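You operate a simulated robot arm through the tools that you are given. There is no shell and no other tool. Be economical: measure what you need, move in short steps, check, and stop when the job is done.

Carry out the task below with a simulated robot arm. There is one attempt and no reset: what you move stays moved.

Task
Give the tester's wheel nipple 2 shots of grease and brush the end deck's rust off.
Fine: the green pump sits on the nipple; stand it in its rest after. Use the black wire brush and put it back. Set down upright: black deck wire brush. What is to be rubbed or washed off counts as gone when no trace of it is left.
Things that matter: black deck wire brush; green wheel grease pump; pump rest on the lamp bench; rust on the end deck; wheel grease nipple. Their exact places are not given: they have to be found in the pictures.

It is judged by the outcome, as a careful person would: the job done as asked, and still so three seconds after it is handed in. It fails if anything else is knocked over, pushed out of place, dropped, spilled or broken.

Robot
A 6-joint arm with a two-finger parallel gripper on a trunk, on a base that drives. Base frame: it is fixed to the floor where the robot stands at the start and does not move with it; the origin is under the middle of the robot, x ahead of it, y to its left, z up. Units: cm, rad, N and s.
With the tool pointing down near the work surface it reaches from about 28 to 70 cm from the robot's upright axis, wherever it stands. Its first joint turns from -2.897 to 2.897 rad. Places, roughly: black deck wire brush [125, 50, 75]; pump rest on the lamp bench [290, 30, 80]; rust on the end deck [70, 70, 40]; wheel grease nipple [50, 40, 50]. Payload 4.1 kg.
The TCP is the grasp point between the finger pads, 2.3 cm short of the fingertips. In the tool frame z runs along the fingers and y along their closing line. Largest opening 9.4 cm; finger width 3.8, thickness 1; the body of the gripper, 5.4 by 9.6 cm, starts 3.9 cm behind the TCP.
Orientation is told as [roll, pitch, yaw] about the base's x, y, z axes, in that order, counted from this pose: with the fingers straight down and closing along the base's y, the tool's x points along the base's -x, its y along +y and its z along -z.

Tools
- The arm moves only by the tool apply_moves. Its argument "rows" is a list of rows, each an object of numbers (a shift or turn left out is 0, a gripper value left out holds the last): "hand": the closure, from 0 (fully open) to 1 (shut); "tx", "ty", "tz": the shift along the tool's x, y, z in units of 20 mm (1.0 is 20 mm); "wx", "wy", "wz": the turn, a rotation vector about the tool's x, y, z in units of 6 degrees (1.0 is 6 degrees). In form: [{"hand": .., "tx": .., "ty": .., "tz": .., "wx": .., "wy": .., "wz": ..}, ...]. A call has 1 to 12 rows; each row shifts and turns the commanded pose from where the row before left it, along the tool's axes as they then stand. A call with a number of a shift or a turn outside -1 to 1 is refused whole. Each row takes 0.2 s and may step no farther than 5 cm and 0.15 rad from the row before; otherwise, or with a gripper value out of range, the whole call is refused. A pose out of reach is approached as far as the arm can. The call stops where the force on the tool passes 50 N (or 10 N more than at its start, if that is more) or the arm is blocked; 0.2 s more then pass. Each finger travels about 4.5 cm/s and halts on what it meets, pressing with about 28 N; the grip force reading is that of the motor and also rises with nothing between the fingers. The clock runs only during rows and for 0.2 s after the last one: add rows that do not move to give the fingers time. It gives the time, the measured TCP pose, the force on the tool (base axes), the opening and the grip force at its end, in the units of the frame above (readings bear some noise), with the torque about the TCP (base axes, N m) and any sound that the robot's microphone picked up, and new pictures: "views" is both (left out), scene, wrist or none.
- Cameras (640 x 400 px; columns grow to the right, rows downward): "scene" is now at [0.7, 19.86, 127.62]; the picture's right is [0.47, -0.88, 0.00], its down [-0.70, -0.37, -0.61] and it looks along [0.54, 0.28, -0.80] (base axes); focal length 281 px, centre (320, 200). "wrist" rides on the gripper at [8.6, 1.6, -7.4] in the tool frame; the picture's right is [-0.18, 0.98, 0.00], its down [-0.58, -0.11, -0.81] and it looks along [-0.79, -0.15, 0.59] (tool axes); focal length 243 px, centre (320, 200).
- slide_trunk(by): slides the trunk up (or, below 0, down) by that many cm; the arm and the scene camera ride with it, the base frame stays. It gives what a move gives, with no picture.
- drive_base(legs): drives the robot by 1 to 6 legs, each [ahead, turn to the left] in cm and rad, along the robot's own axes; the way and the turn of a leg run together, so that a leg with both is an arc; at most 150 cm and 3.142 rad a leg. The arm and the cameras ride along, it lands a little off, and it stops where it bumps. It gives what a move gives, and a new picture of the scene camera.
- turn_head(pan, tilt): turns the head with the scene camera to pan (to the left, within 2.705 rad either way) and tilt (down, from -0.506 to 1.204), counted from straight ahead of the robot. It gives what a move gives, and a new picture of the scene camera.
- measure_at(camera, pixels): for up to 12 pixels [column, row] of the newest picture of that camera ("zoom" is the newest enlarged one), the place [x, y, z] in the base frame of the surface seen there, good to about 0.2 cm. No time passes.
- zoom(camera, box): a new picture of the part [left, top, right, bottom] of that camera's present view, enlarged. No time passes.
- sign_off(): hands the job in; it is judged then, once.

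Keep the steps short. Do not move on a guess: measure, check each grasp and each placing, and mend mistakes. In all there are 80 turns and 260 pictures (those below and enlarged ones count). Leave the gripper open and the arm clear of the work at the hand-in unless told otherwise, and finish with a single line.

The tools are called by a JSON object that holds its "fn" and its "kwargs". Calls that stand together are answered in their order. apply_moves: Moves the arm, as the interface text tells. Its arguments: {"type":"object","properties":{"rows":{"type":"array"},"views":{"type":"string","enum":["both","scene","wrist","none"]}},"required":["rows"]} The other tools are called the same way: slide_trunk (by) slides the trunk up or down; drive_base (legs) drives the base; turn_head (pan, tilt) turns the head that bears the scene camera; measure_at (camera, pixels) gives the place of the surface under pixels of a picture; zoom (camera, box) takes an enlarged picture of a part of a camera's view; sign_off () hands the job in.

At the start:

```text
time: 0.0
position: [45.65, 19.61, 68.97]
tcp_rot: [0.0, 0.003, -0.002]
ft_force: [0.2, -0.6, -0.5]
wrist_torque: [-0.01, -0.02, 0.01]
opening: 9.4
grasp_force: 0.0
trunk travel left (down, up): [-25.0, 34.0]
robot x, y, heading: [0.08, -0.35, 0.003]
head pan, tilt: [0.485, 0.92]
```

scene: 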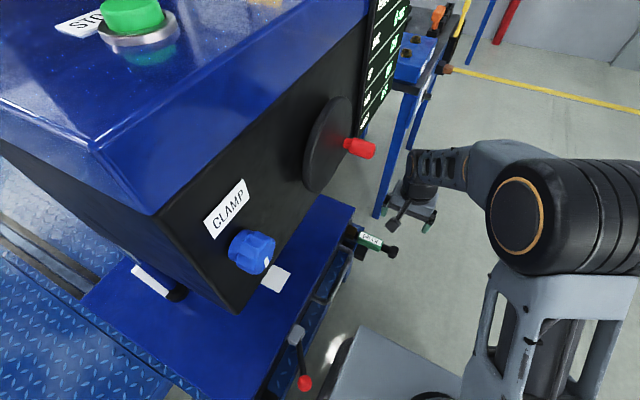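
wrist: 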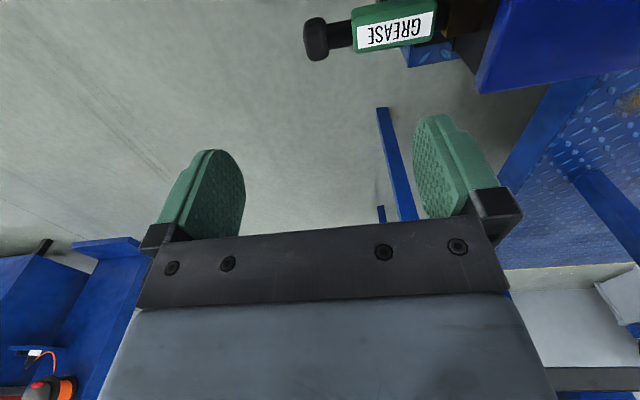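

I see the tester ahead-left and the green GREASE pump at about scene (370,240). I zoom in on it and measure it.

{"fn": "zoom", "kwargs": {"camera": "scene", "box": [240, 180, 440, 305]}}

{"fn": "zoom", "kwargs": {"camera": "wrist", "box": [280, 0, 540, 160]}}

{"fn": "measure_at", "kwargs": {"camera": "scene", "pixels": [[369, 240], [391, 252], [350, 234], [362, 240], [376, 243], [415, 60], [345, 210], [265, 260]]}}

{"fn": "measure_at", "kwargs": {"camera": "wrist", "pixels": [[315, 40], [340, 35], [360, 30], [430, 20], [395, 30], [455, 20], [500, 60]]}}

```text
3.20 times, centred on (340, 242) of scene
```

zoom: 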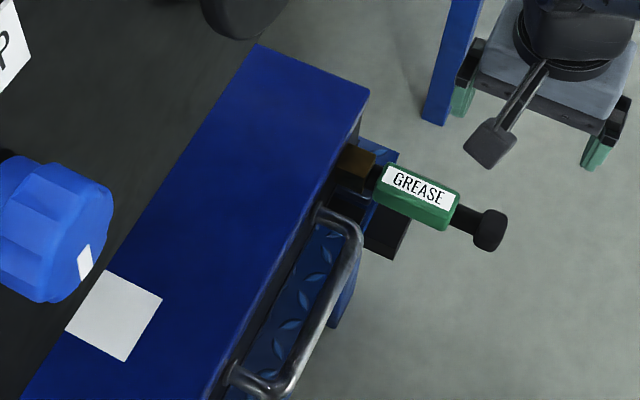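

```text
2.46 times, centred on (410, 80) of wrist
```

zoom: 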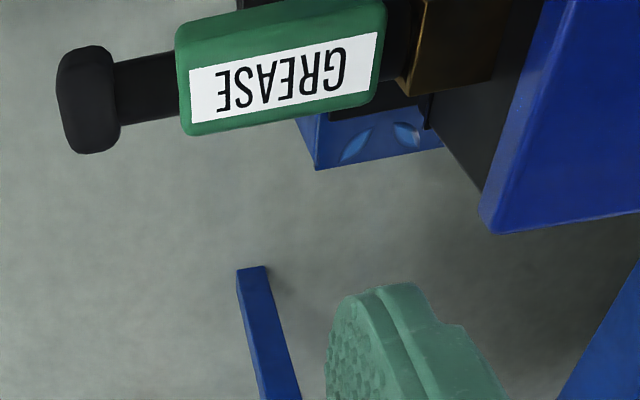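

```text
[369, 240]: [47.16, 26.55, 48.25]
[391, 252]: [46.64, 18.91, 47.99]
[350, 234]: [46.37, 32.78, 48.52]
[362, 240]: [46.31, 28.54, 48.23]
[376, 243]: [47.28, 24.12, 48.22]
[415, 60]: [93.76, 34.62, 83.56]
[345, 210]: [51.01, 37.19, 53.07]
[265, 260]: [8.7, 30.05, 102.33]
```

```text
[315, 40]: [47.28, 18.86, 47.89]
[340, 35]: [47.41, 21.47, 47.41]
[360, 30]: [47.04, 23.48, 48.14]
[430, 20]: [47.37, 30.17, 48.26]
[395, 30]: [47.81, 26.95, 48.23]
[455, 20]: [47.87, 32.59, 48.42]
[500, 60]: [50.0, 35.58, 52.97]
```

The pump is coupled on the nipple with its axis along y and its knob at y≈18. Before acting I look around for the brush, the rust and the rest.

{"fn": "turn_head", "kwargs": {"pan": 0.4, "tilt": 0.35}}

{"fn": "turn_head", "kwargs": {"pan": 0.0, "tilt": 0.3}}

{"fn": "turn_head", "kwargs": {"pan": 0.9, "tilt": 0.9}}

```text
time: 1.0
position: [45.64, 19.49, 68.93]
tcp_rot: [0.0, 0.0, -0.001]
ft_force: [-0.5, 0.6, 0.8]
wrist_torque: [-0.01, 0.02, -0.01]
opening: 9.4
grasp_force: 0.0
trunk travel left (down, up): [-25.0, 34.0]
robot x, y, heading: [-0.26, -0.21, -0.002]
head pan, tilt: [0.4, 0.351]
```

scene: 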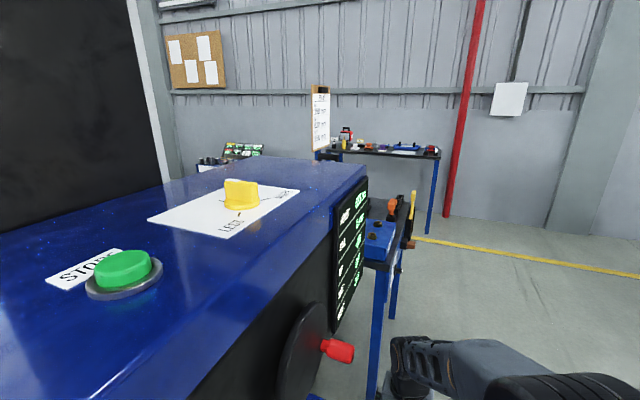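

```text
time: 1.9
position: [45.58, 19.6, 68.9]
tcp_rot: [0.0, 0.0, -0.001]
ft_force: [0.7, 0.8, -0.1]
wrist_torque: [-0.02, 0.02, -0.03]
opening: 9.4
grasp_force: 0.1
trunk travel left (down, up): [-25.0, 34.0]
robot x, y, heading: [-0.07, 0.29, -0.001]
head pan, tilt: [0.0, 0.3]
```

scene: 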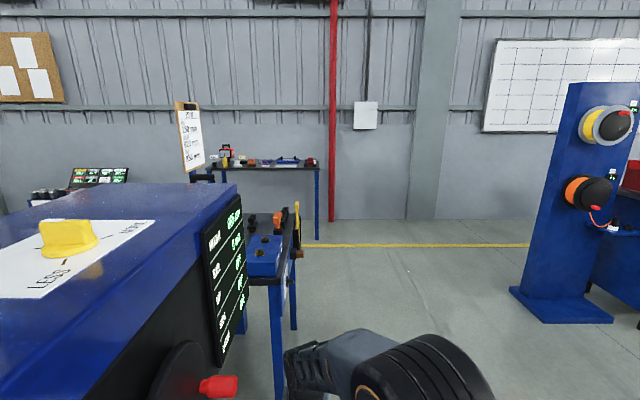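

```text
time: 3.0
position: [45.75, 19.56, 68.85]
tcp_rot: [-0.001, 0.001, -0.002]
ft_force: [0.1, 0.0, -0.3]
wrist_torque: [0.01, 0.0, -0.03]
opening: 9.4
grasp_force: 0.1
trunk travel left (down, up): [-25.0, 34.0]
robot x, y, heading: [0.27, -0.28, 0.002]
head pan, tilt: [0.901, 0.901]
```

scene: 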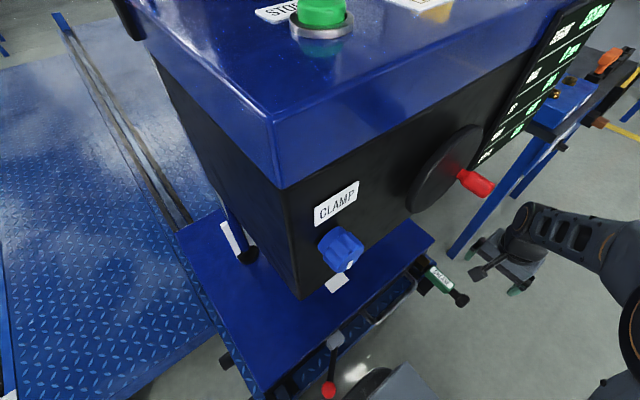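

The tester is in view, the brush table is ahead at about (390,230) of the first picture, and the far bench lies beyond it. First the shots: I close the fingers and lower them in front of the plunger knob, at (47.3, 12, 46).

{"fn": "apply_moves", "kwargs": {"rows": [{"hand": 1, "ty": -0.95, "tx": -0.2, "tz": 0.9}, {"ty": -0.95, "tx": -0.2, "tz": 0.9}, {"ty": -0.95, "tx": -0.2, "tz": 0.95}, {"ty": -0.95, "tx": -0.2, "tz": 0.95}, {"tz": 1}, {"tz": 1}, {"tz": 1}, {"tz": 1}, {"tz": 1}, {"tz": 0.9}, {"tz": 0.9}, {"tz": 0.9}], "views": "both"}}

```text
time: 5.7
position: [47.09, 11.82, 46.06]
tcp_rot: [0.001, -0.001, 0.0]
ft_force: [-0.1, -0.8, -0.2]
wrist_torque: [-0.04, 0.01, -0.01]
opening: 0.0
grasp_force: 28.5
trunk travel left (down, up): [-25.0, 34.0]
robot x, y, heading: [-0.21, 0.11, -0.002]
head pan, tilt: [0.901, 0.901]
```

scene: 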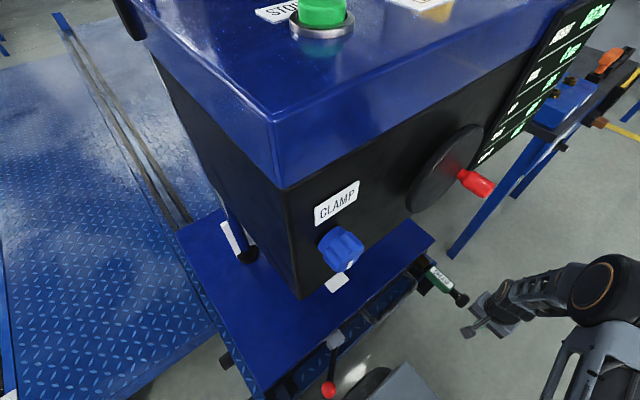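
wrist: 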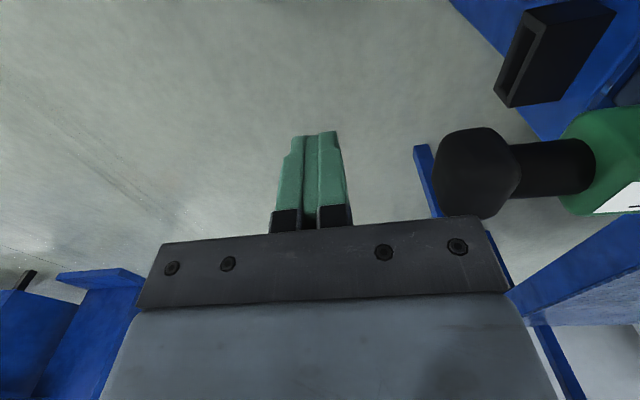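

The fingers are in front of the knob. I measure the knob to confirm its height and end face.

{"fn": "measure_at", "kwargs": {"camera": "wrist", "pixels": [[440, 175], [475, 135], [490, 212], [480, 175], [550, 145], [550, 190], [600, 150], [545, 55], [312, 140]]}}

{"fn": "zoom", "kwargs": {"camera": "wrist", "box": [400, 0, 640, 240]}}

```text
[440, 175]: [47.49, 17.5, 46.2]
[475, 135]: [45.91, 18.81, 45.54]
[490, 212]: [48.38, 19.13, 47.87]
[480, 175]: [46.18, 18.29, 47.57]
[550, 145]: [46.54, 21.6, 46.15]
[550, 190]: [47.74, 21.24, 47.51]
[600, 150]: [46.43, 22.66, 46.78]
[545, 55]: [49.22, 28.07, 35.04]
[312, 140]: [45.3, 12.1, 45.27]
```

```text
1.67 times, centred on (520, 120) of wrist
```

zoom: 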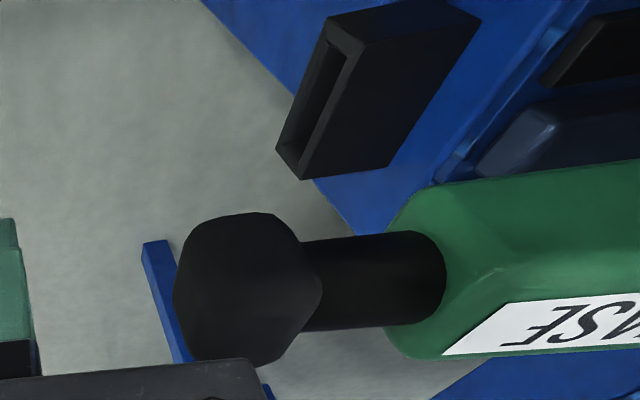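

The knob's end face is at y≈17.5 and its axis is near x 47.6, z 46.2. I approach it and press in small steps.

{"fn": "apply_moves", "kwargs": {"rows": [{"ty": 0.8, "tx": -0.25}, {"ty": 0.8}, {"ty": 0.6}, {"ty": 0.2}, {"ty": 0.2}, {"ty": 0.2}, {"ty": 0.2}, {"ty": 0.2}], "views": "wrist"}}

```text
time: 7.5
position: [47.74, 18.21, 46.07]
tcp_rot: [0.0, 0.001, -0.002]
ft_force: [-0.2, -5.1, -0.5]
wrist_torque: [0.09, -0.01, 0.04]
opening: 0.0
grasp_force: 28.1
trunk travel left (down, up): [-25.0, 34.0]
robot x, y, heading: [0.19, -0.01, 0.008]
head pan, tilt: [0.901, 0.901]
heard: click
```

wrist: 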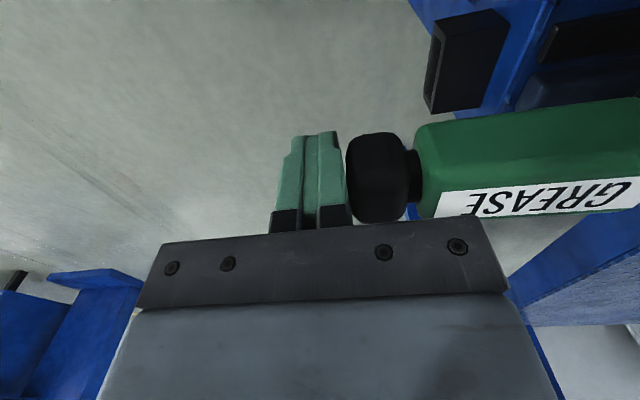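

One click was heard with the knob pressed in (force −5 N). I back off and check that the knob springs back.

{"fn": "apply_moves", "kwargs": {"rows": [{"ty": -0.5}, {"ty": -0.5}, {"ty": -0.6}, {}], "views": "wrist"}}

```text
time: 8.4
position: [47.71, 15.19, 46.11]
tcp_rot: [0.0, -0.001, 0.001]
ft_force: [-0.8, -0.7, 0.1]
wrist_torque: [0.01, 0.03, 0.01]
opening: 0.0
grasp_force: 27.9
trunk travel left (down, up): [-25.0, 34.0]
robot x, y, heading: [-0.11, -0.05, 0.0]
head pan, tilt: [0.901, 0.901]
```

wrist: 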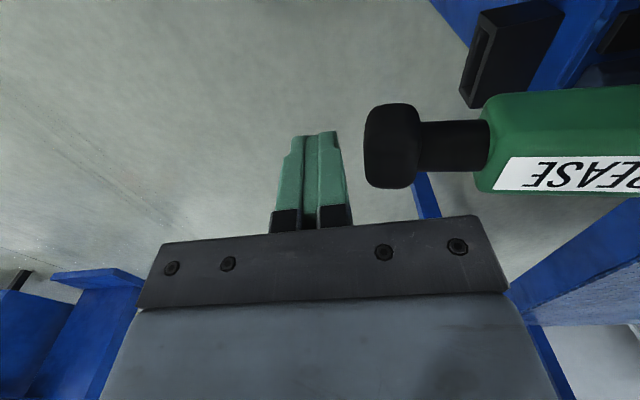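

The knob is fully back. I press the second shot over the same stroke and then retract.

{"fn": "apply_moves", "kwargs": {"rows": [{"ty": 0.4}, {"ty": 0.3}, {"ty": 0.2}, {"ty": 0.2}, {"ty": 0.2}, {"ty": 0.2}], "views": "wrist"}}

{"fn": "apply_moves", "kwargs": {"rows": [{"ty": -0.5}, {"ty": -0.5}, {"ty": -0.6}, {"ty": -0.5}], "views": "wrist"}}

```text
time: 9.8
position: [47.77, 18.08, 46.15]
tcp_rot: [0.001, 0.0, 0.0]
ft_force: [1.2, -4.6, 1.4]
wrist_torque: [0.0, 0.01, 0.03]
opening: 0.0
grasp_force: 27.8
trunk travel left (down, up): [-25.0, 34.0]
robot x, y, heading: [-0.12, -0.27, 0.004]
head pan, tilt: [0.901, 0.901]
heard: click
```

wrist: 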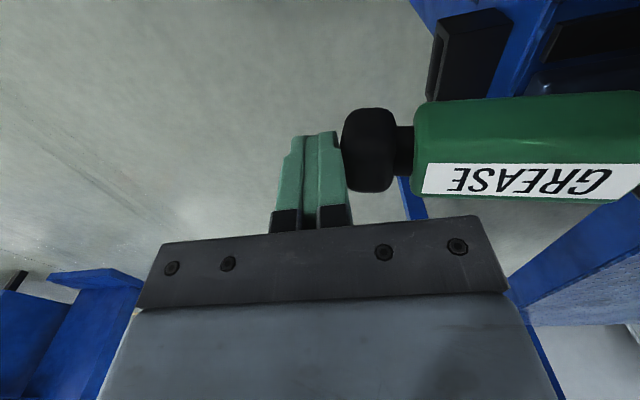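

```text
time: 10.8
position: [47.86, 13.95, 46.32]
tcp_rot: [0.0, 0.0, -0.001]
ft_force: [0.3, -0.1, 1.2]
wrist_torque: [0.02, 0.02, -0.02]
opening: 0.0
grasp_force: 28.1
trunk travel left (down, up): [-25.0, 34.0]
robot x, y, heading: [0.3, 0.12, 0.001]
head pan, tilt: [0.901, 0.901]
```

wrist: 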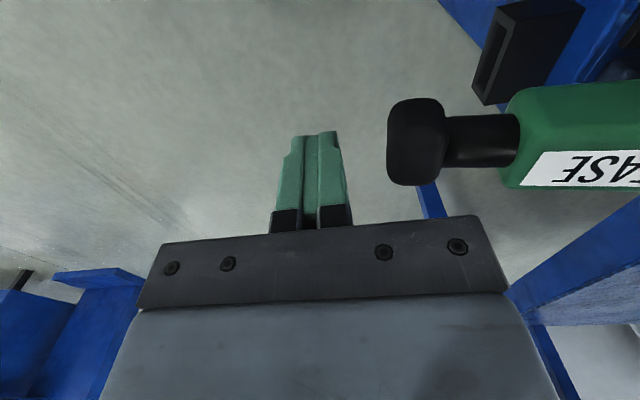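

Two clicks, and the knob is back out. I raise the arm and look at the far bench, zoomed, to see how the rest takes the pump.

{"fn": "apply_moves", "kwargs": {"rows": [{"hand": 0, "tz": -1}, {"tz": -1}, {"tz": -1}, {"tz": -1}, {"tz": -1}, {"tz": -1}, {"tz": -1}, {"tz": -1}], "views": "none"}}

{"fn": "turn_head", "kwargs": {"pan": 0.1, "tilt": 0.2}}

{"fn": "zoom", "kwargs": {"camera": "scene", "box": [230, 90, 370, 180]}}

{"fn": "zoom", "kwargs": {"camera": "scene", "box": [230, 170, 370, 260]}}

```text
time: 12.7
position: [47.75, 13.88, 62.22]
tcp_rot: [-0.001, -0.001, 0.001]
ft_force: [-0.7, -0.8, -0.4]
wrist_torque: [-0.03, -0.01, -0.03]
opening: 9.37
grasp_force: 0.2
trunk travel left (down, up): [-25.0, 34.0]
robot x, y, heading: [0.32, 0.1, 0.001]
head pan, tilt: [0.901, 0.901]
```

```text
time: 13.8
position: [47.72, 13.85, 62.2]
tcp_rot: [-0.001, 0.002, 0.0]
ft_force: [0.0, 0.3, -0.1]
wrist_torque: [0.01, -0.02, 0.02]
opening: 9.38
grasp_force: 0.2
trunk travel left (down, up): [-25.0, 34.0]
robot x, y, heading: [0.0, 0.02, -0.007]
head pan, tilt: [0.099, 0.201]
```

scene: 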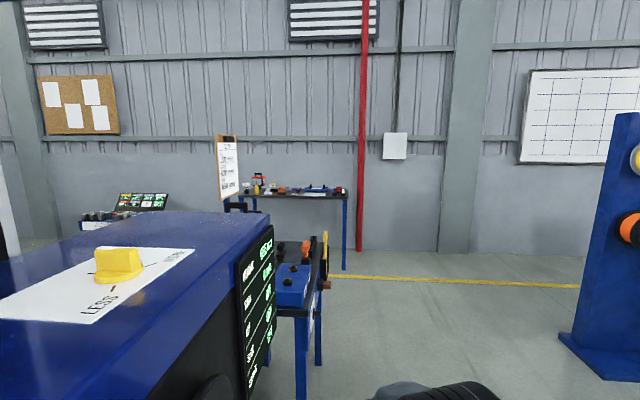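

```text
4.44 times, centred on (300, 135) of scene
```

zoom: 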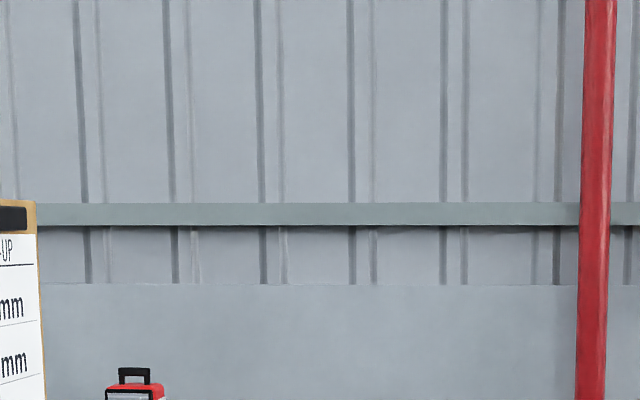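

```text
4.44 times, centred on (300, 215) of scene
```

zoom: 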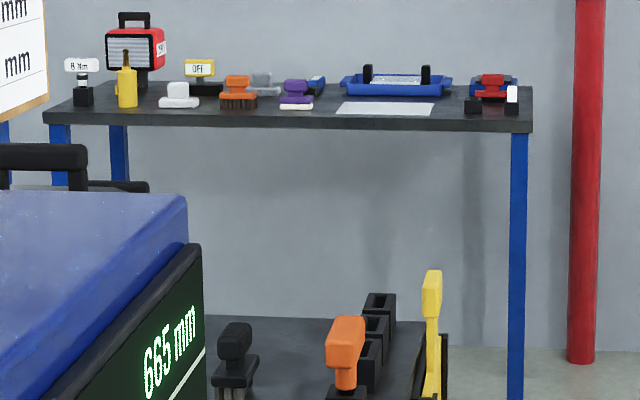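

I measure the candidates on the far bench and the near table.

{"fn": "measure_at", "kwargs": {"camera": "zoom", "pixels": [[397, 85], [83, 95], [127, 90], [490, 95], [512, 100], [475, 105], [180, 100], [240, 95], [385, 110], [237, 345], [378, 305], [368, 350]]}}

{"fn": "zoom", "kwargs": {"camera": "scene", "box": [300, 175, 360, 212]}}

{"fn": "zoom", "kwargs": {"camera": "scene", "box": [235, 175, 295, 212]}}

```text
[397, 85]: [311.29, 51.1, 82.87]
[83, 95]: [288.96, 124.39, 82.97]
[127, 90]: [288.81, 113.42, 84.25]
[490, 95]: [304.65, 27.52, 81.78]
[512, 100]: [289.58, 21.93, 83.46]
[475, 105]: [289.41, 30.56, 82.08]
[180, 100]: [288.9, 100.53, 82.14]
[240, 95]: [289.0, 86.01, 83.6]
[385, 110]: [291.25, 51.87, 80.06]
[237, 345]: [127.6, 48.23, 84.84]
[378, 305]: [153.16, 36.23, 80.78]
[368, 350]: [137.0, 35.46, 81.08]
```

```text
10.67 times, centred on (330, 194) of scene
```

zoom: 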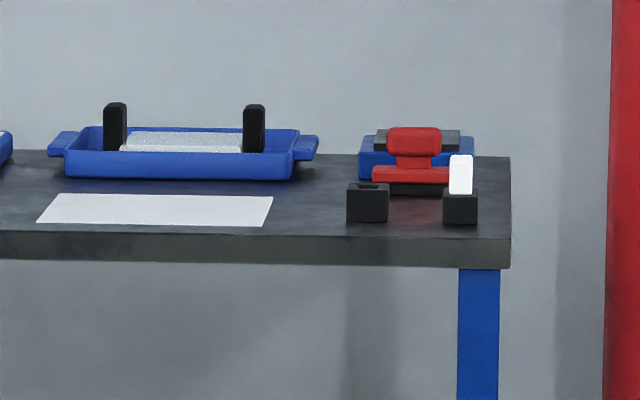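

```text
10.67 times, centred on (265, 194) of scene
```

zoom: 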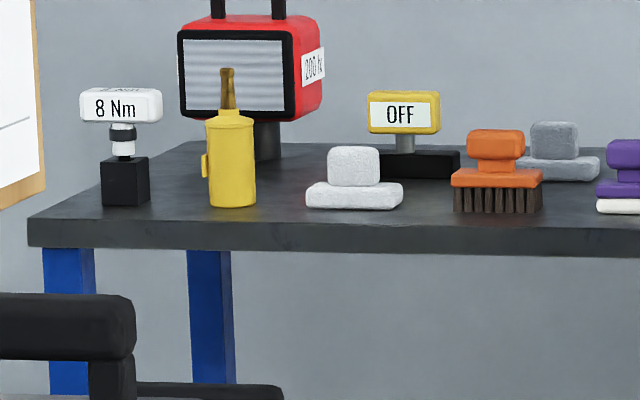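

The rest is the open black socket at about (290, 30.6, 82), so the pump must stand in it nozzle-down. I will grasp the pump with the fingers closing along x, leaned 30° so the camera clears the deck. First I turn the hand in place.

{"fn": "apply_moves", "kwargs": {"rows": [{"wz": 1}, {"wz": 1}, {"wz": 1}, {"wz": 1}, {"wz": 1}, {"wz": 1}, {"wz": 1}, {"wz": 1}, {"wz": 1}, {"wz": 1}, {"wz": 1}, {"wz": 1}], "views": "none"}}

{"fn": "apply_moves", "kwargs": {"rows": [{"wz": 1}, {"wz": 1}, {"wz": 1}, {"wy": 1}, {"wy": 1}, {"wy": 1}, {"wy": 1}, {"wy": 1}], "views": "wrist"}}

{"fn": "turn_head", "kwargs": {"pan": 0.45, "tilt": 0.95}}

```text
time: 16.4
position: [47.74, 13.79, 62.11]
tcp_rot: [0.001, -0.002, -1.259]
ft_force: [-0.6, -0.2, 0.0]
wrist_torque: [0.01, -0.01, -0.01]
opening: 9.42
grasp_force: 0.1
trunk travel left (down, up): [-25.0, 34.0]
robot x, y, heading: [-0.15, 0.05, -0.0]
head pan, tilt: [0.099, 0.201]
```

```text
time: 18.2
position: [47.68, 13.79, 62.12]
tcp_rot: [0.003, 0.525, -1.57]
ft_force: [-0.1, 0.5, 0.4]
wrist_torque: [0.01, 0.02, 0.01]
opening: 9.4
grasp_force: 0.0
trunk travel left (down, up): [-25.0, 34.0]
robot x, y, heading: [-0.07, -0.18, 0.003]
head pan, tilt: [0.099, 0.201]
```

wrist: 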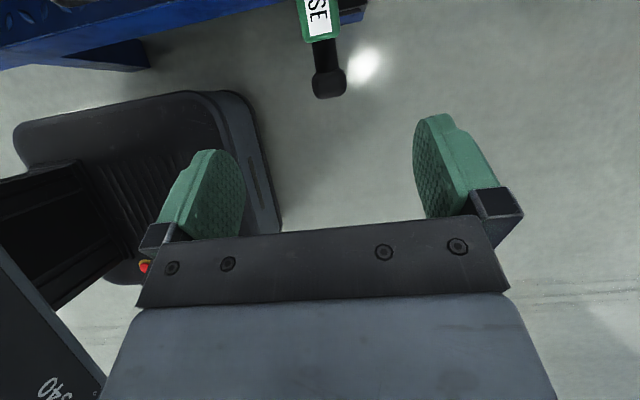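

```text
time: 19.3
position: [47.74, 13.94, 62.25]
tcp_rot: [0.0, 0.524, -1.571]
ft_force: [0.3, 0.3, -0.8]
wrist_torque: [0.0, -0.03, 0.0]
opening: 9.39
grasp_force: 0.0
trunk travel left (down, up): [-25.0, 34.0]
robot x, y, heading: [0.56, -0.07, 0.001]
head pan, tilt: [0.45, 0.949]
```

scene: 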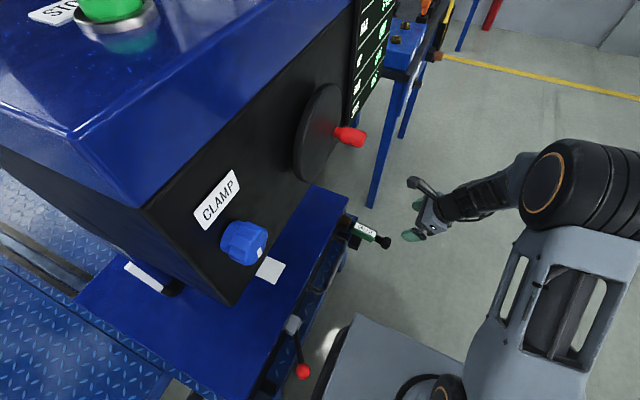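

The orientation is as planned. I move in along the approach axis to about 8 cm short of the pump and check the centring.

{"fn": "apply_moves", "kwargs": {"rows": [{"tx": 0.75, "tz": 0.5}, {"tx": 0.73, "tz": 0.5}, {"tz": 1}, {"tz": 1}, {"tz": 1}, {"tz": 1}, {"tz": 0.75}], "views": "both"}}

{"fn": "zoom", "kwargs": {"camera": "wrist", "box": [200, 0, 460, 162]}}

```text
time: 20.9
position: [47.79, 22.27, 53.63]
tcp_rot: [0.001, 0.523, -1.57]
ft_force: [0.1, 0.7, 0.1]
wrist_torque: [-0.01, -0.01, -0.01]
opening: 9.41
grasp_force: 0.1
trunk travel left (down, up): [-25.0, 34.0]
robot x, y, heading: [0.16, 0.12, 0.003]
head pan, tilt: [0.45, 0.949]
```

scene: 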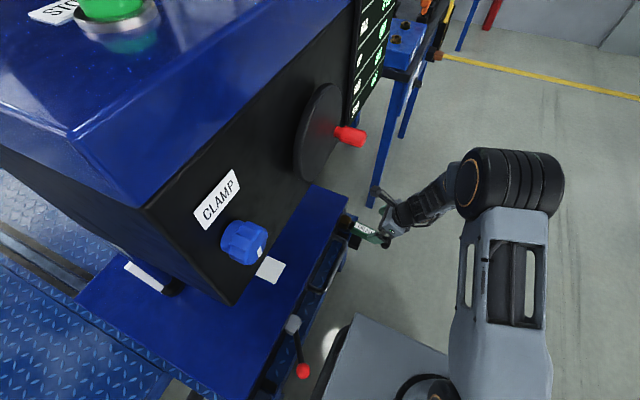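
wrist: 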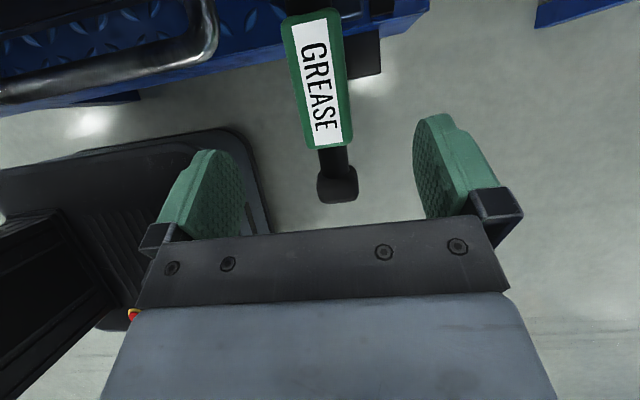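

```text
2.46 times, centred on (330, 81) of wrist
```

zoom: 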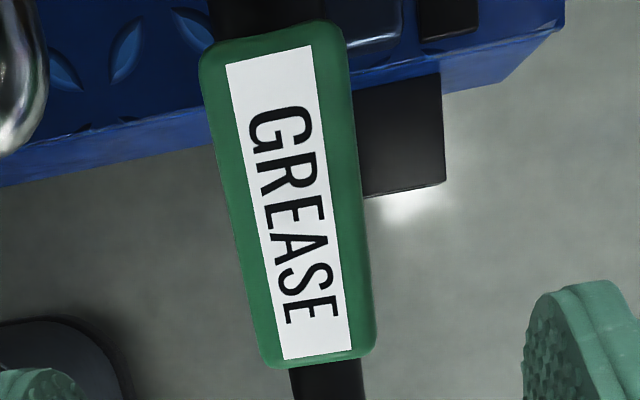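

The pump is between the fingers' planes. I measure the body edges for its centre and width.

{"fn": "measure_at", "kwargs": {"camera": "zoom", "pixels": [[265, 350], [372, 350], [225, 200], [358, 200], [207, 60], [350, 60], [310, 200], [270, 30], [320, 362]]}}

```text
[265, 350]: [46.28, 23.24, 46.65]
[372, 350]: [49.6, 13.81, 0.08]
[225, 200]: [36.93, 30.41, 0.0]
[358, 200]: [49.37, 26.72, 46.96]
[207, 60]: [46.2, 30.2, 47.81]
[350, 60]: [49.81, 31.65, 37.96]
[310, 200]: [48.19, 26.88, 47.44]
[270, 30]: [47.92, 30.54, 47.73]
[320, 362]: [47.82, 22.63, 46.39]
```

The body spans x 46.1–49.5 and y 22.8–30.5, with its axis at z≈46. I advance to (47.8, 26.3, 46.5) and close.

{"fn": "apply_moves", "kwargs": {"rows": [{"tz": 1}, {"tz": 1}, {"tz": 1}, {"tz": 1.0}, {"tz": 0.08}, {"hand": 1}, {}, {}, {}, {}, {}], "views": "both"}}

```text
time: 23.3
position: [47.8, 26.27, 46.68]
tcp_rot: [0.003, 0.522, -1.57]
ft_force: [2.1, -1.4, 0.3]
wrist_torque: [0.05, 0.01, -0.09]
opening: 3.59
grasp_force: 27.7
trunk travel left (down, up): [-25.0, 34.0]
robot x, y, heading: [0.07, 0.04, -0.001]
head pan, tilt: [0.45, 0.949]
```

scene: 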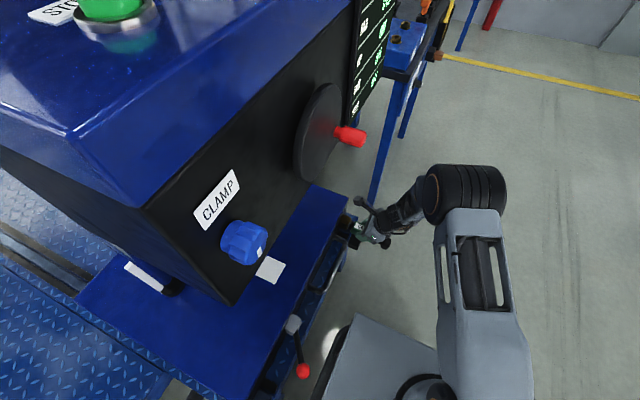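
wrist: 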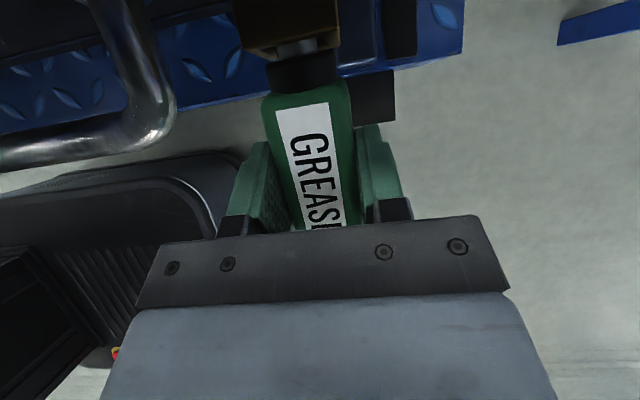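

Gripped at 3.6 cm. I pull the pump straight off the nipple along −y.

{"fn": "apply_moves", "kwargs": {"rows": [{"tx": -0.2165, "tz": -0.125}, {"tx": -0.2165, "tz": -0.125}, {"tx": -0.433, "tz": -0.25}, {"tx": -0.433, "tz": -0.25}, {"tx": -0.433, "tz": -0.25}, {"tx": -0.433, "tz": -0.25}, {"tx": -0.433, "tz": -0.25}, {"tx": -0.433, "tz": -0.25}], "views": "wrist"}}

```text
time: 25.1
position: [47.8, 19.28, 46.5]
tcp_rot: [0.001, 0.523, -1.571]
ft_force: [-0.8, 0.0, 0.9]
wrist_torque: [0.0, -0.02, -0.02]
opening: 3.56
grasp_force: 28.0
trunk travel left (down, up): [-25.0, 34.0]
robot x, y, heading: [-0.07, 0.45, -0.001]
head pan, tilt: [0.45, 0.949]
```

wrist: 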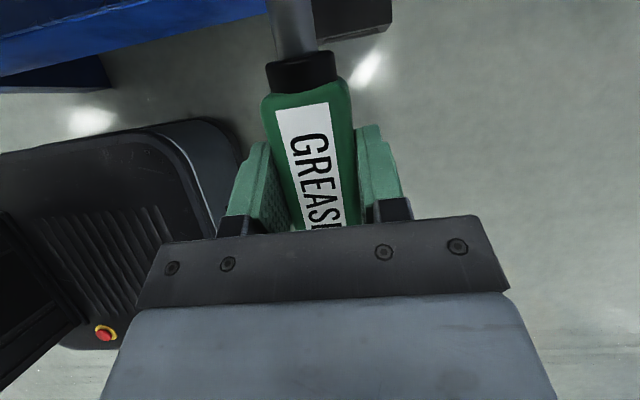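

It came off with no residual force, and a silver nozzle shows. I pull back further, then raise to see its whole length.

{"fn": "apply_moves", "kwargs": {"rows": [{"tx": -0.866, "tz": -0.5}, {"tx": -0.866, "tz": -0.5}, {"tx": -0.866, "tz": -0.5}, {"tx": 0.433, "tz": -0.75}, {"tx": 0.433, "tz": -0.75}, {"tx": 0.433, "tz": -0.75}, {"tx": 0.433, "tz": -0.75}, {"tx": 0.433, "tz": -0.75}, {"tx": 0.433, "tz": -0.75}, {"tx": 0.433, "tz": -0.75}, {"tx": 0.433, "tz": -0.75}], "views": "both"}}

{"fn": "zoom", "kwargs": {"camera": "scene", "box": [320, 120, 480, 280]}}

{"fn": "zoom", "kwargs": {"camera": "wrist", "box": [200, 0, 440, 150]}}

```text
time: 27.5
position: [47.68, 13.36, 60.54]
tcp_rot: [-0.002, 0.523, -1.57]
ft_force: [0.7, 0.7, -1.8]
wrist_torque: [0.02, -0.01, -0.02]
opening: 3.56
grasp_force: 27.9
trunk travel left (down, up): [-25.0, 34.0]
robot x, y, heading: [0.03, -0.03, 0.002]
head pan, tilt: [0.45, 0.949]
```

scene: 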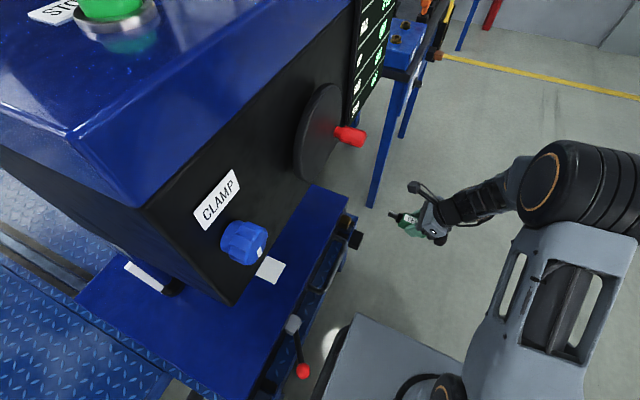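
wrist: 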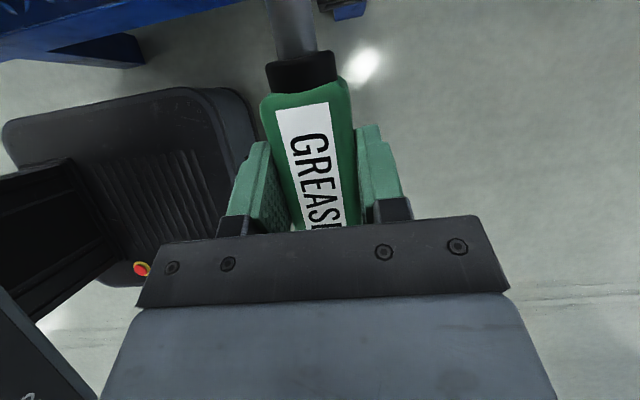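

```text
2.50 times, centred on (400, 200) of scene
```

zoom: 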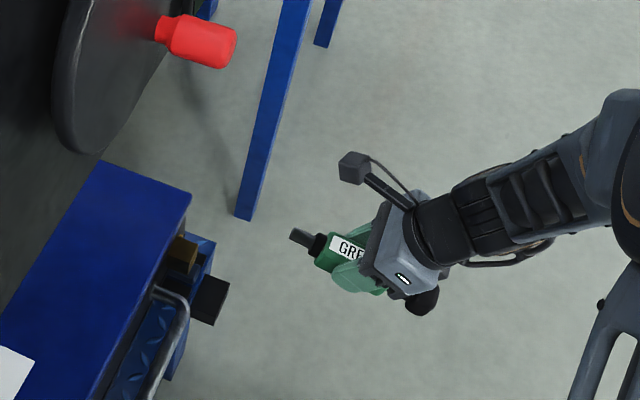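

```text
2.67 times, centred on (320, 75) of wrist
```

zoom: 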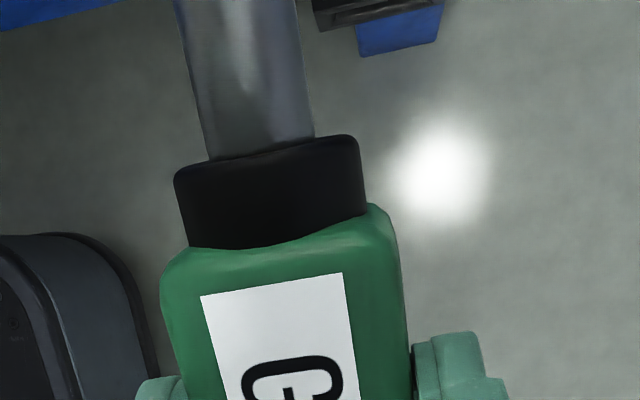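

I measure the nozzle tip and the other parts of the pump relative to the TCP.

{"fn": "measure_at", "kwargs": {"camera": "scene", "pixels": [[390, 213], [391, 215], [393, 216], [396, 217], [400, 218], [440, 241]]}}

{"fn": "measure_at", "kwargs": {"camera": "zoom", "pixels": [[255, 100], [240, 20], [215, 150], [305, 135], [270, 200], [180, 200], [360, 190]]}}

```text
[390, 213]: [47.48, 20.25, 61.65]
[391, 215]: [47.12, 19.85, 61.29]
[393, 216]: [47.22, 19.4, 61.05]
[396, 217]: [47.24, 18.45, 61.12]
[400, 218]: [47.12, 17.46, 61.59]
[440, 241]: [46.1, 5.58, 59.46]
```

```text
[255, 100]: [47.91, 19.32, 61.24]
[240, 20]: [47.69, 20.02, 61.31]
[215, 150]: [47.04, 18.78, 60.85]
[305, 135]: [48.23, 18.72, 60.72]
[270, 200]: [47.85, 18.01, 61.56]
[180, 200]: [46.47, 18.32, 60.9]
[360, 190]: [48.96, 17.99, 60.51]
```

The nozzle tip is about 7.3 cm ahead of the TCP along the pump's axis. Now I raise the trunk and drive clear to the right of the brush table toward the far bench.

{"fn": "slide_trunk", "kwargs": {"by": 30}}

{"fn": "drive_base", "kwargs": {"legs": [[0, -0.2], [148, 0], [0, 0.2]]}}

{"fn": "turn_head", "kwargs": {"pan": 0.6, "tilt": 0.4}}

```text
time: 30.5
position: [47.67, 13.28, 90.38]
tcp_rot: [-0.001, 0.525, -1.569]
ft_force: [0.6, -0.6, -1.8]
wrist_torque: [0.02, -0.03, -0.01]
opening: 3.57
grasp_force: 27.4
trunk travel left (down, up): [-55.0, 4.0]
robot x, y, heading: [0.03, 0.03, 0.0]
head pan, tilt: [0.45, 0.949]
```

```text
time: 39.4
position: [193.42, -16.27, 90.5]
tcp_rot: [0.0, 0.523, -1.572]
ft_force: [-0.2, 0.2, -1.6]
wrist_torque: [-0.01, -0.02, 0.01]
opening: 3.58
grasp_force: 28.4
trunk travel left (down, up): [-55.0, 4.0]
robot x, y, heading: [145.58, -29.59, 0.002]
head pan, tilt: [0.45, 0.949]
```

scene: 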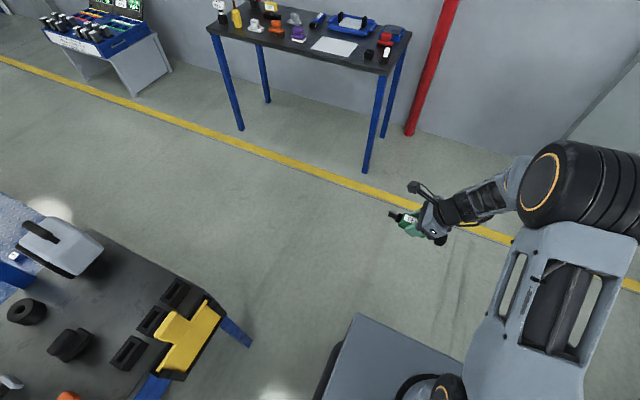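

```text
time: 40.3
position: [193.43, -16.3, 90.52]
tcp_rot: [0.0, 0.523, -1.573]
ft_force: [0.2, 0.6, -1.3]
wrist_torque: [-0.03, -0.01, 0.01]
opening: 3.58
grasp_force: 27.9
trunk travel left (down, up): [-55.0, 4.0]
robot x, y, heading: [145.98, -29.72, -0.004]
head pan, tilt: [0.6, 0.4]
```

scene: 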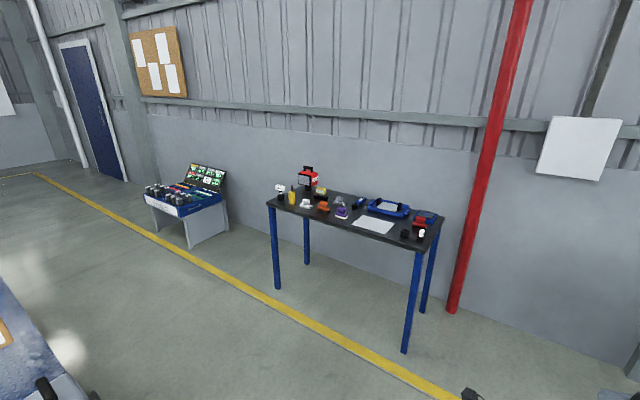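

The way is clear. I drive to about (228, 30), square in front of the rest.

{"fn": "drive_base", "kwargs": {"legs": [[0, 0.629], [101, 0], [0, -0.627]]}}

{"fn": "turn_head", "kwargs": {"pan": 0.0, "tilt": 0.6}}

{"fn": "zoom", "kwargs": {"camera": "scene", "box": [240, 100, 480, 250]}}

```text
time: 48.9
position: [275.51, 42.86, 90.53]
tcp_rot: [-0.001, 0.524, -1.567]
ft_force: [-0.6, 0.6, -1.7]
wrist_torque: [0.02, 0.0, 0.01]
opening: 3.58
grasp_force: 27.9
trunk travel left (down, up): [-55.0, 4.0]
robot x, y, heading: [227.22, 29.4, 0.003]
head pan, tilt: [0.6, 0.4]
```

scene: 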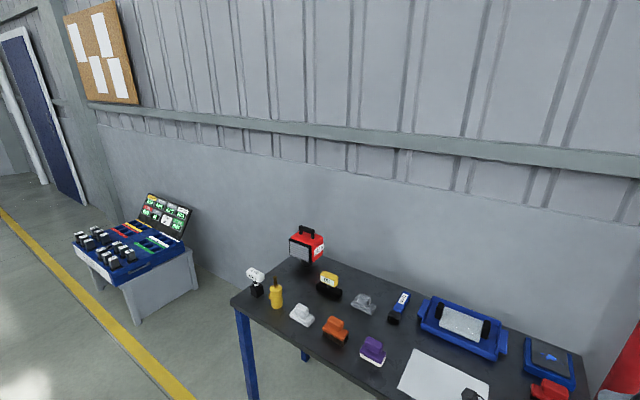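

```text
time: 49.9
position: [275.28, 42.86, 90.47]
tcp_rot: [-0.001, 0.524, -1.568]
ft_force: [0.0, -0.7, -1.8]
wrist_torque: [0.01, 0.0, -0.03]
opening: 3.57
grasp_force: 28.1
trunk travel left (down, up): [-55.0, 4.0]
robot x, y, heading: [227.88, 29.48, 0.007]
head pan, tilt: [0.0, 0.6]
```

scene: 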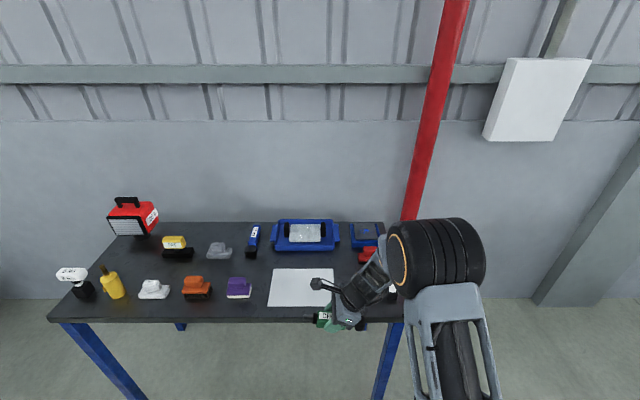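

```text
2.67 times, centred on (360, 175) of scene
```

zoom: 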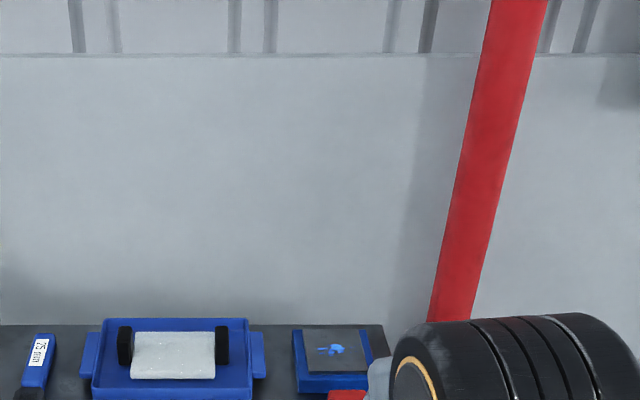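

The arm hides the rest from the head camera. I turn the hand so the pump stands nozzle-down with the tool facing forward, still short of the bench edge, and then look with the wrist camera.

{"fn": "apply_moves", "kwargs": {"rows": [{"wy": -1}, {"wy": -1}, {"wy": -1}, {"wy": -1}, {"wy": -1}, {"wz": -1}, {"wz": -1}, {"wz": -1}, {"wz": -1}, {"wz": -1}, {"wz": -1}, {"wz": -1}], "views": "none"}}

{"fn": "apply_moves", "kwargs": {"rows": [{"wz": -1}, {"wz": -1}, {"wz": -1}, {"wz": -1}, {"wz": -1}, {"wz": -1}, {"wz": -1}, {"wz": -1}], "views": "none"}}

{"fn": "apply_moves", "kwargs": {"rows": [{"wy": -1, "ty": -0.6}, {"wy": -1, "ty": -0.6}, {"wy": -1, "ty": -0.6}, {"wy": -1, "ty": -0.6}, {"wy": -1, "ty": -0.6}, {"wy": -1, "ty": -0.6}, {"wy": -1, "ty": -0.6}, {"wy": -1, "ty": -0.6}, {"wy": -1, "ty": -0.6}, {"wy": -1, "ty": -0.6}], "views": "both"}}

```text
time: 52.5
position: [275.33, 42.92, 90.34]
tcp_rot: [0.001, 0.0, -0.833]
ft_force: [0.2, 0.1, -1.5]
wrist_torque: [0.01, 0.02, -0.06]
opening: 3.56
grasp_force: 28.3
trunk travel left (down, up): [-55.0, 4.0]
robot x, y, heading: [227.43, 29.3, 0.002]
head pan, tilt: [0.0, 0.6]
```

```text
time: 54.3
position: [275.35, 42.68, 90.38]
tcp_rot: [-0.001, 0.001, 0.005]
ft_force: [0.1, -0.6, -2.3]
wrist_torque: [-0.02, -0.01, -0.01]
opening: 3.58
grasp_force: 28.4
trunk travel left (down, up): [-55.0, 4.0]
robot x, y, heading: [227.79, 29.22, 0.006]
head pan, tilt: [0.0, 0.6]
```

```text
time: 56.5
position: [275.62, 33.36, 91.24]
tcp_rot: [-0.1, -0.873, 0.055]
ft_force: [0.3, -0.2, -1.3]
wrist_torque: [0.0, 0.01, 0.0]
opening: 3.55
grasp_force: 28.4
out of reach, approached as far as the arm can: row 4, 5, 6, 9, 10
trunk travel left (down, up): [-55.0, 4.0]
robot x, y, heading: [227.52, 29.39, 0.002]
head pan, tilt: [0.0, 0.6]
```

scene: 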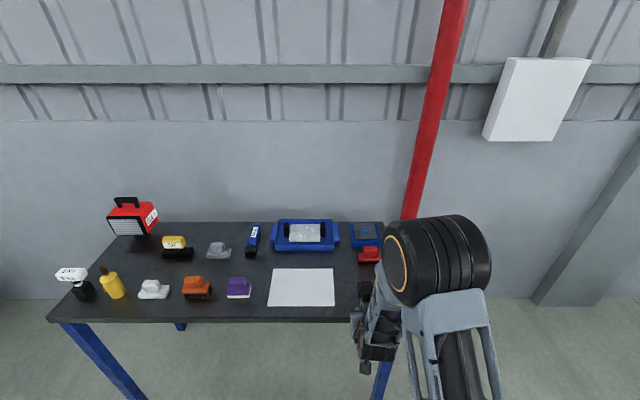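
wrist: 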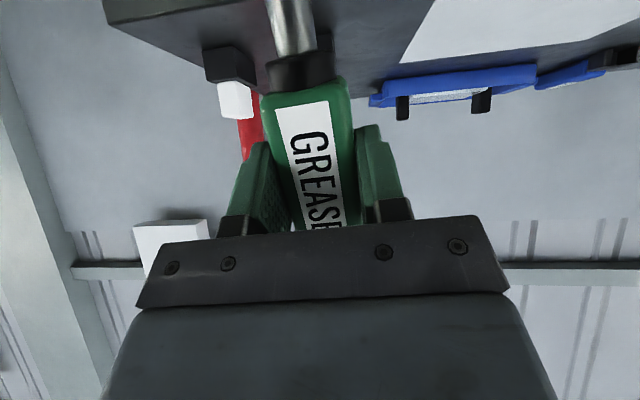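

It was out of reach because the hand is too close in. I raise and extend it forward, where this posture fits, then re-check.

{"fn": "apply_moves", "kwargs": {"rows": [{"tx": -0.86, "tz": 0.25}, {"tx": -0.86, "tz": 0.25}, {"tx": -0.86, "tz": 0.25}, {"tx": -0.86, "tz": 0.25}, {}], "views": "wrist"}}

```text
time: 57.7
position: [281.55, 33.63, 95.32]
tcp_rot: [-0.074, -0.877, 0.042]
ft_force: [-0.9, 0.2, -1.9]
wrist_torque: [0.01, 0.03, 0.0]
opening: 3.57
grasp_force: 28.4
out of reach, approached as far as the arm can: row 1
trunk travel left (down, up): [-55.0, 4.0]
robot x, y, heading: [227.44, 29.51, 0.006]
head pan, tilt: [0.0, 0.6]
```

wrist: 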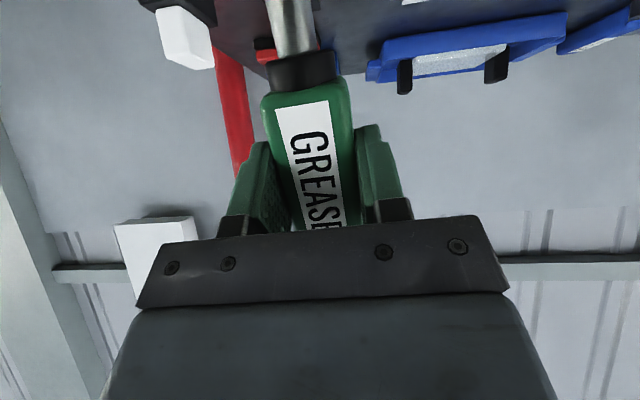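

I correct the residual tilt and look at the rest with the head camera, now that the arm is higher.

{"fn": "apply_moves", "kwargs": {"rows": [{"wx": -0.2, "wy": -0.81, "wz": 0.13}, {"wx": -0.2, "wy": -0.81, "wz": 0.13}, {}], "views": "none"}}

{"fn": "turn_head", "kwargs": {"pan": -0.2, "tilt": 0.75}}

{"fn": "zoom", "kwargs": {"camera": "scene", "box": [200, 120, 400, 245]}}

```text
time: 58.5
position: [281.97, 35.76, 96.3]
tcp_rot: [-0.057, -1.043, 0.048]
ft_force: [-0.5, 1.0, -2.1]
wrist_torque: [-0.03, 0.01, -0.01]
opening: 3.61
grasp_force: 27.9
out of reach, approached as far as the arm can: row 1, 2
trunk travel left (down, up): [-55.0, 4.0]
robot x, y, heading: [227.76, 29.53, 0.007]
head pan, tilt: [0.0, 0.6]
```

```text
time: 59.3
position: [281.93, 35.89, 96.29]
tcp_rot: [-0.058, -1.041, 0.048]
ft_force: [0.4, -0.5, -1.1]
wrist_torque: [-0.02, -0.01, 0.02]
opening: 3.55
grasp_force: 28.1
trunk travel left (down, up): [-55.0, 4.0]
robot x, y, heading: [227.68, 29.12, 0.003]
head pan, tilt: [-0.201, 0.75]
```

scene: 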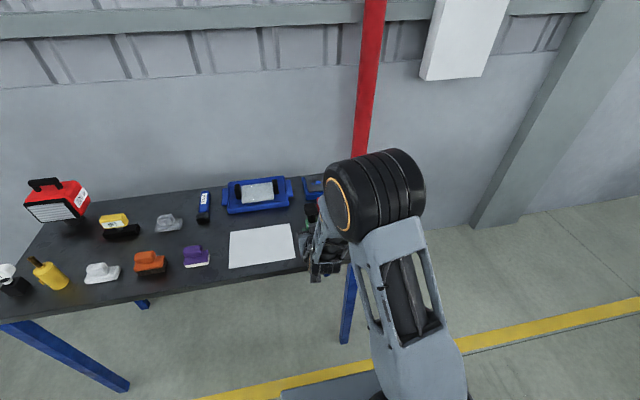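

```text
3.20 times, centred on (300, 182) of scene
```

zoom: 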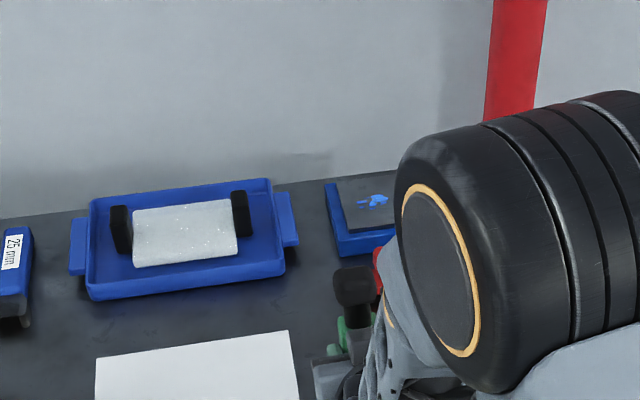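

The arm blocks the line of sight and is folded too close. I back off, shift right to y≈17 and stop a little farther away, so the arm extends and the head sees the rest from the left.

{"fn": "drive_base", "kwargs": {"legs": [[-15, 0], [0, 0.42], [-30, 0], [0, -0.42], [34, 0]]}}

{"fn": "turn_head", "kwargs": {"pan": -0.1, "tilt": 0.8}}

{"fn": "zoom", "kwargs": {"camera": "scene", "box": [220, 80, 420, 205]}}

```text
time: 64.3
position: [235.7, 37.84, 96.19]
tcp_rot: [-0.06, -1.04, 0.324]
ft_force: [-0.4, 0.6, -2.5]
wrist_torque: [0.01, 0.02, 0.01]
opening: 3.58
grasp_force: 27.7
trunk travel left (down, up): [-55.0, 4.0]
robot x, y, heading: [185.25, 16.63, 0.288]
head pan, tilt: [-0.201, 0.75]
stopped in leg 4: the robot was blocked; the commanded pose is now the measured one
```

scene: 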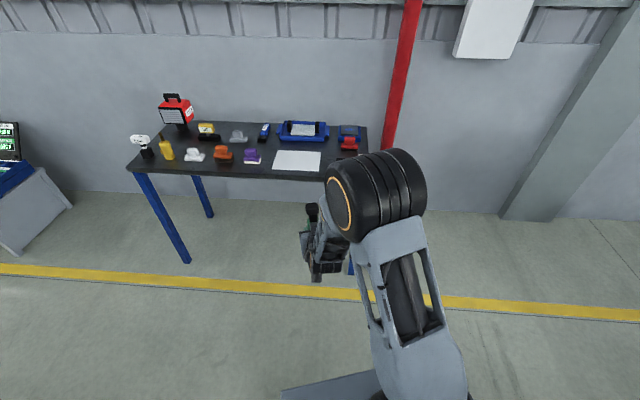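

```text
time: 65.0
position: [235.64, 37.75, 96.34]
tcp_rot: [-0.058, -1.039, 0.324]
ft_force: [0.5, 0.2, -1.5]
wrist_torque: [0.0, 0.0, -0.02]
opening: 3.55
grasp_force: 27.9
trunk travel left (down, up): [-55.0, 4.0]
robot x, y, heading: [185.31, 16.62, 0.285]
head pan, tilt: [-0.099, 0.799]
```

scene: 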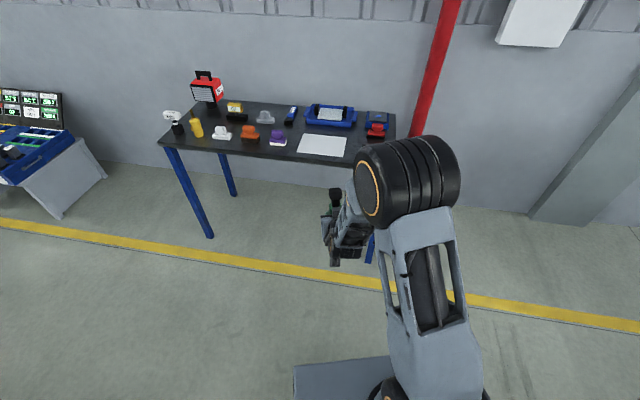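

```text
3.20 times, centred on (320, 142) of scene
```

zoom: 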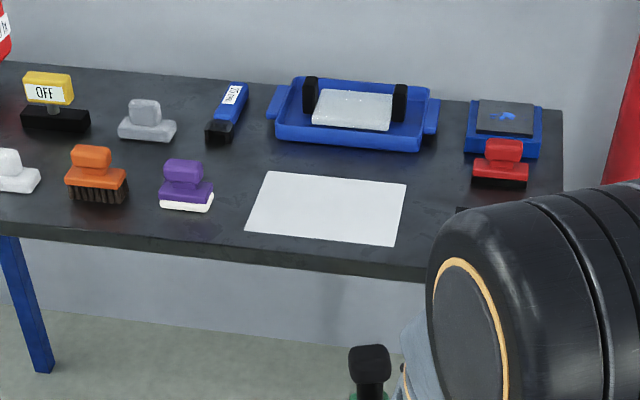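

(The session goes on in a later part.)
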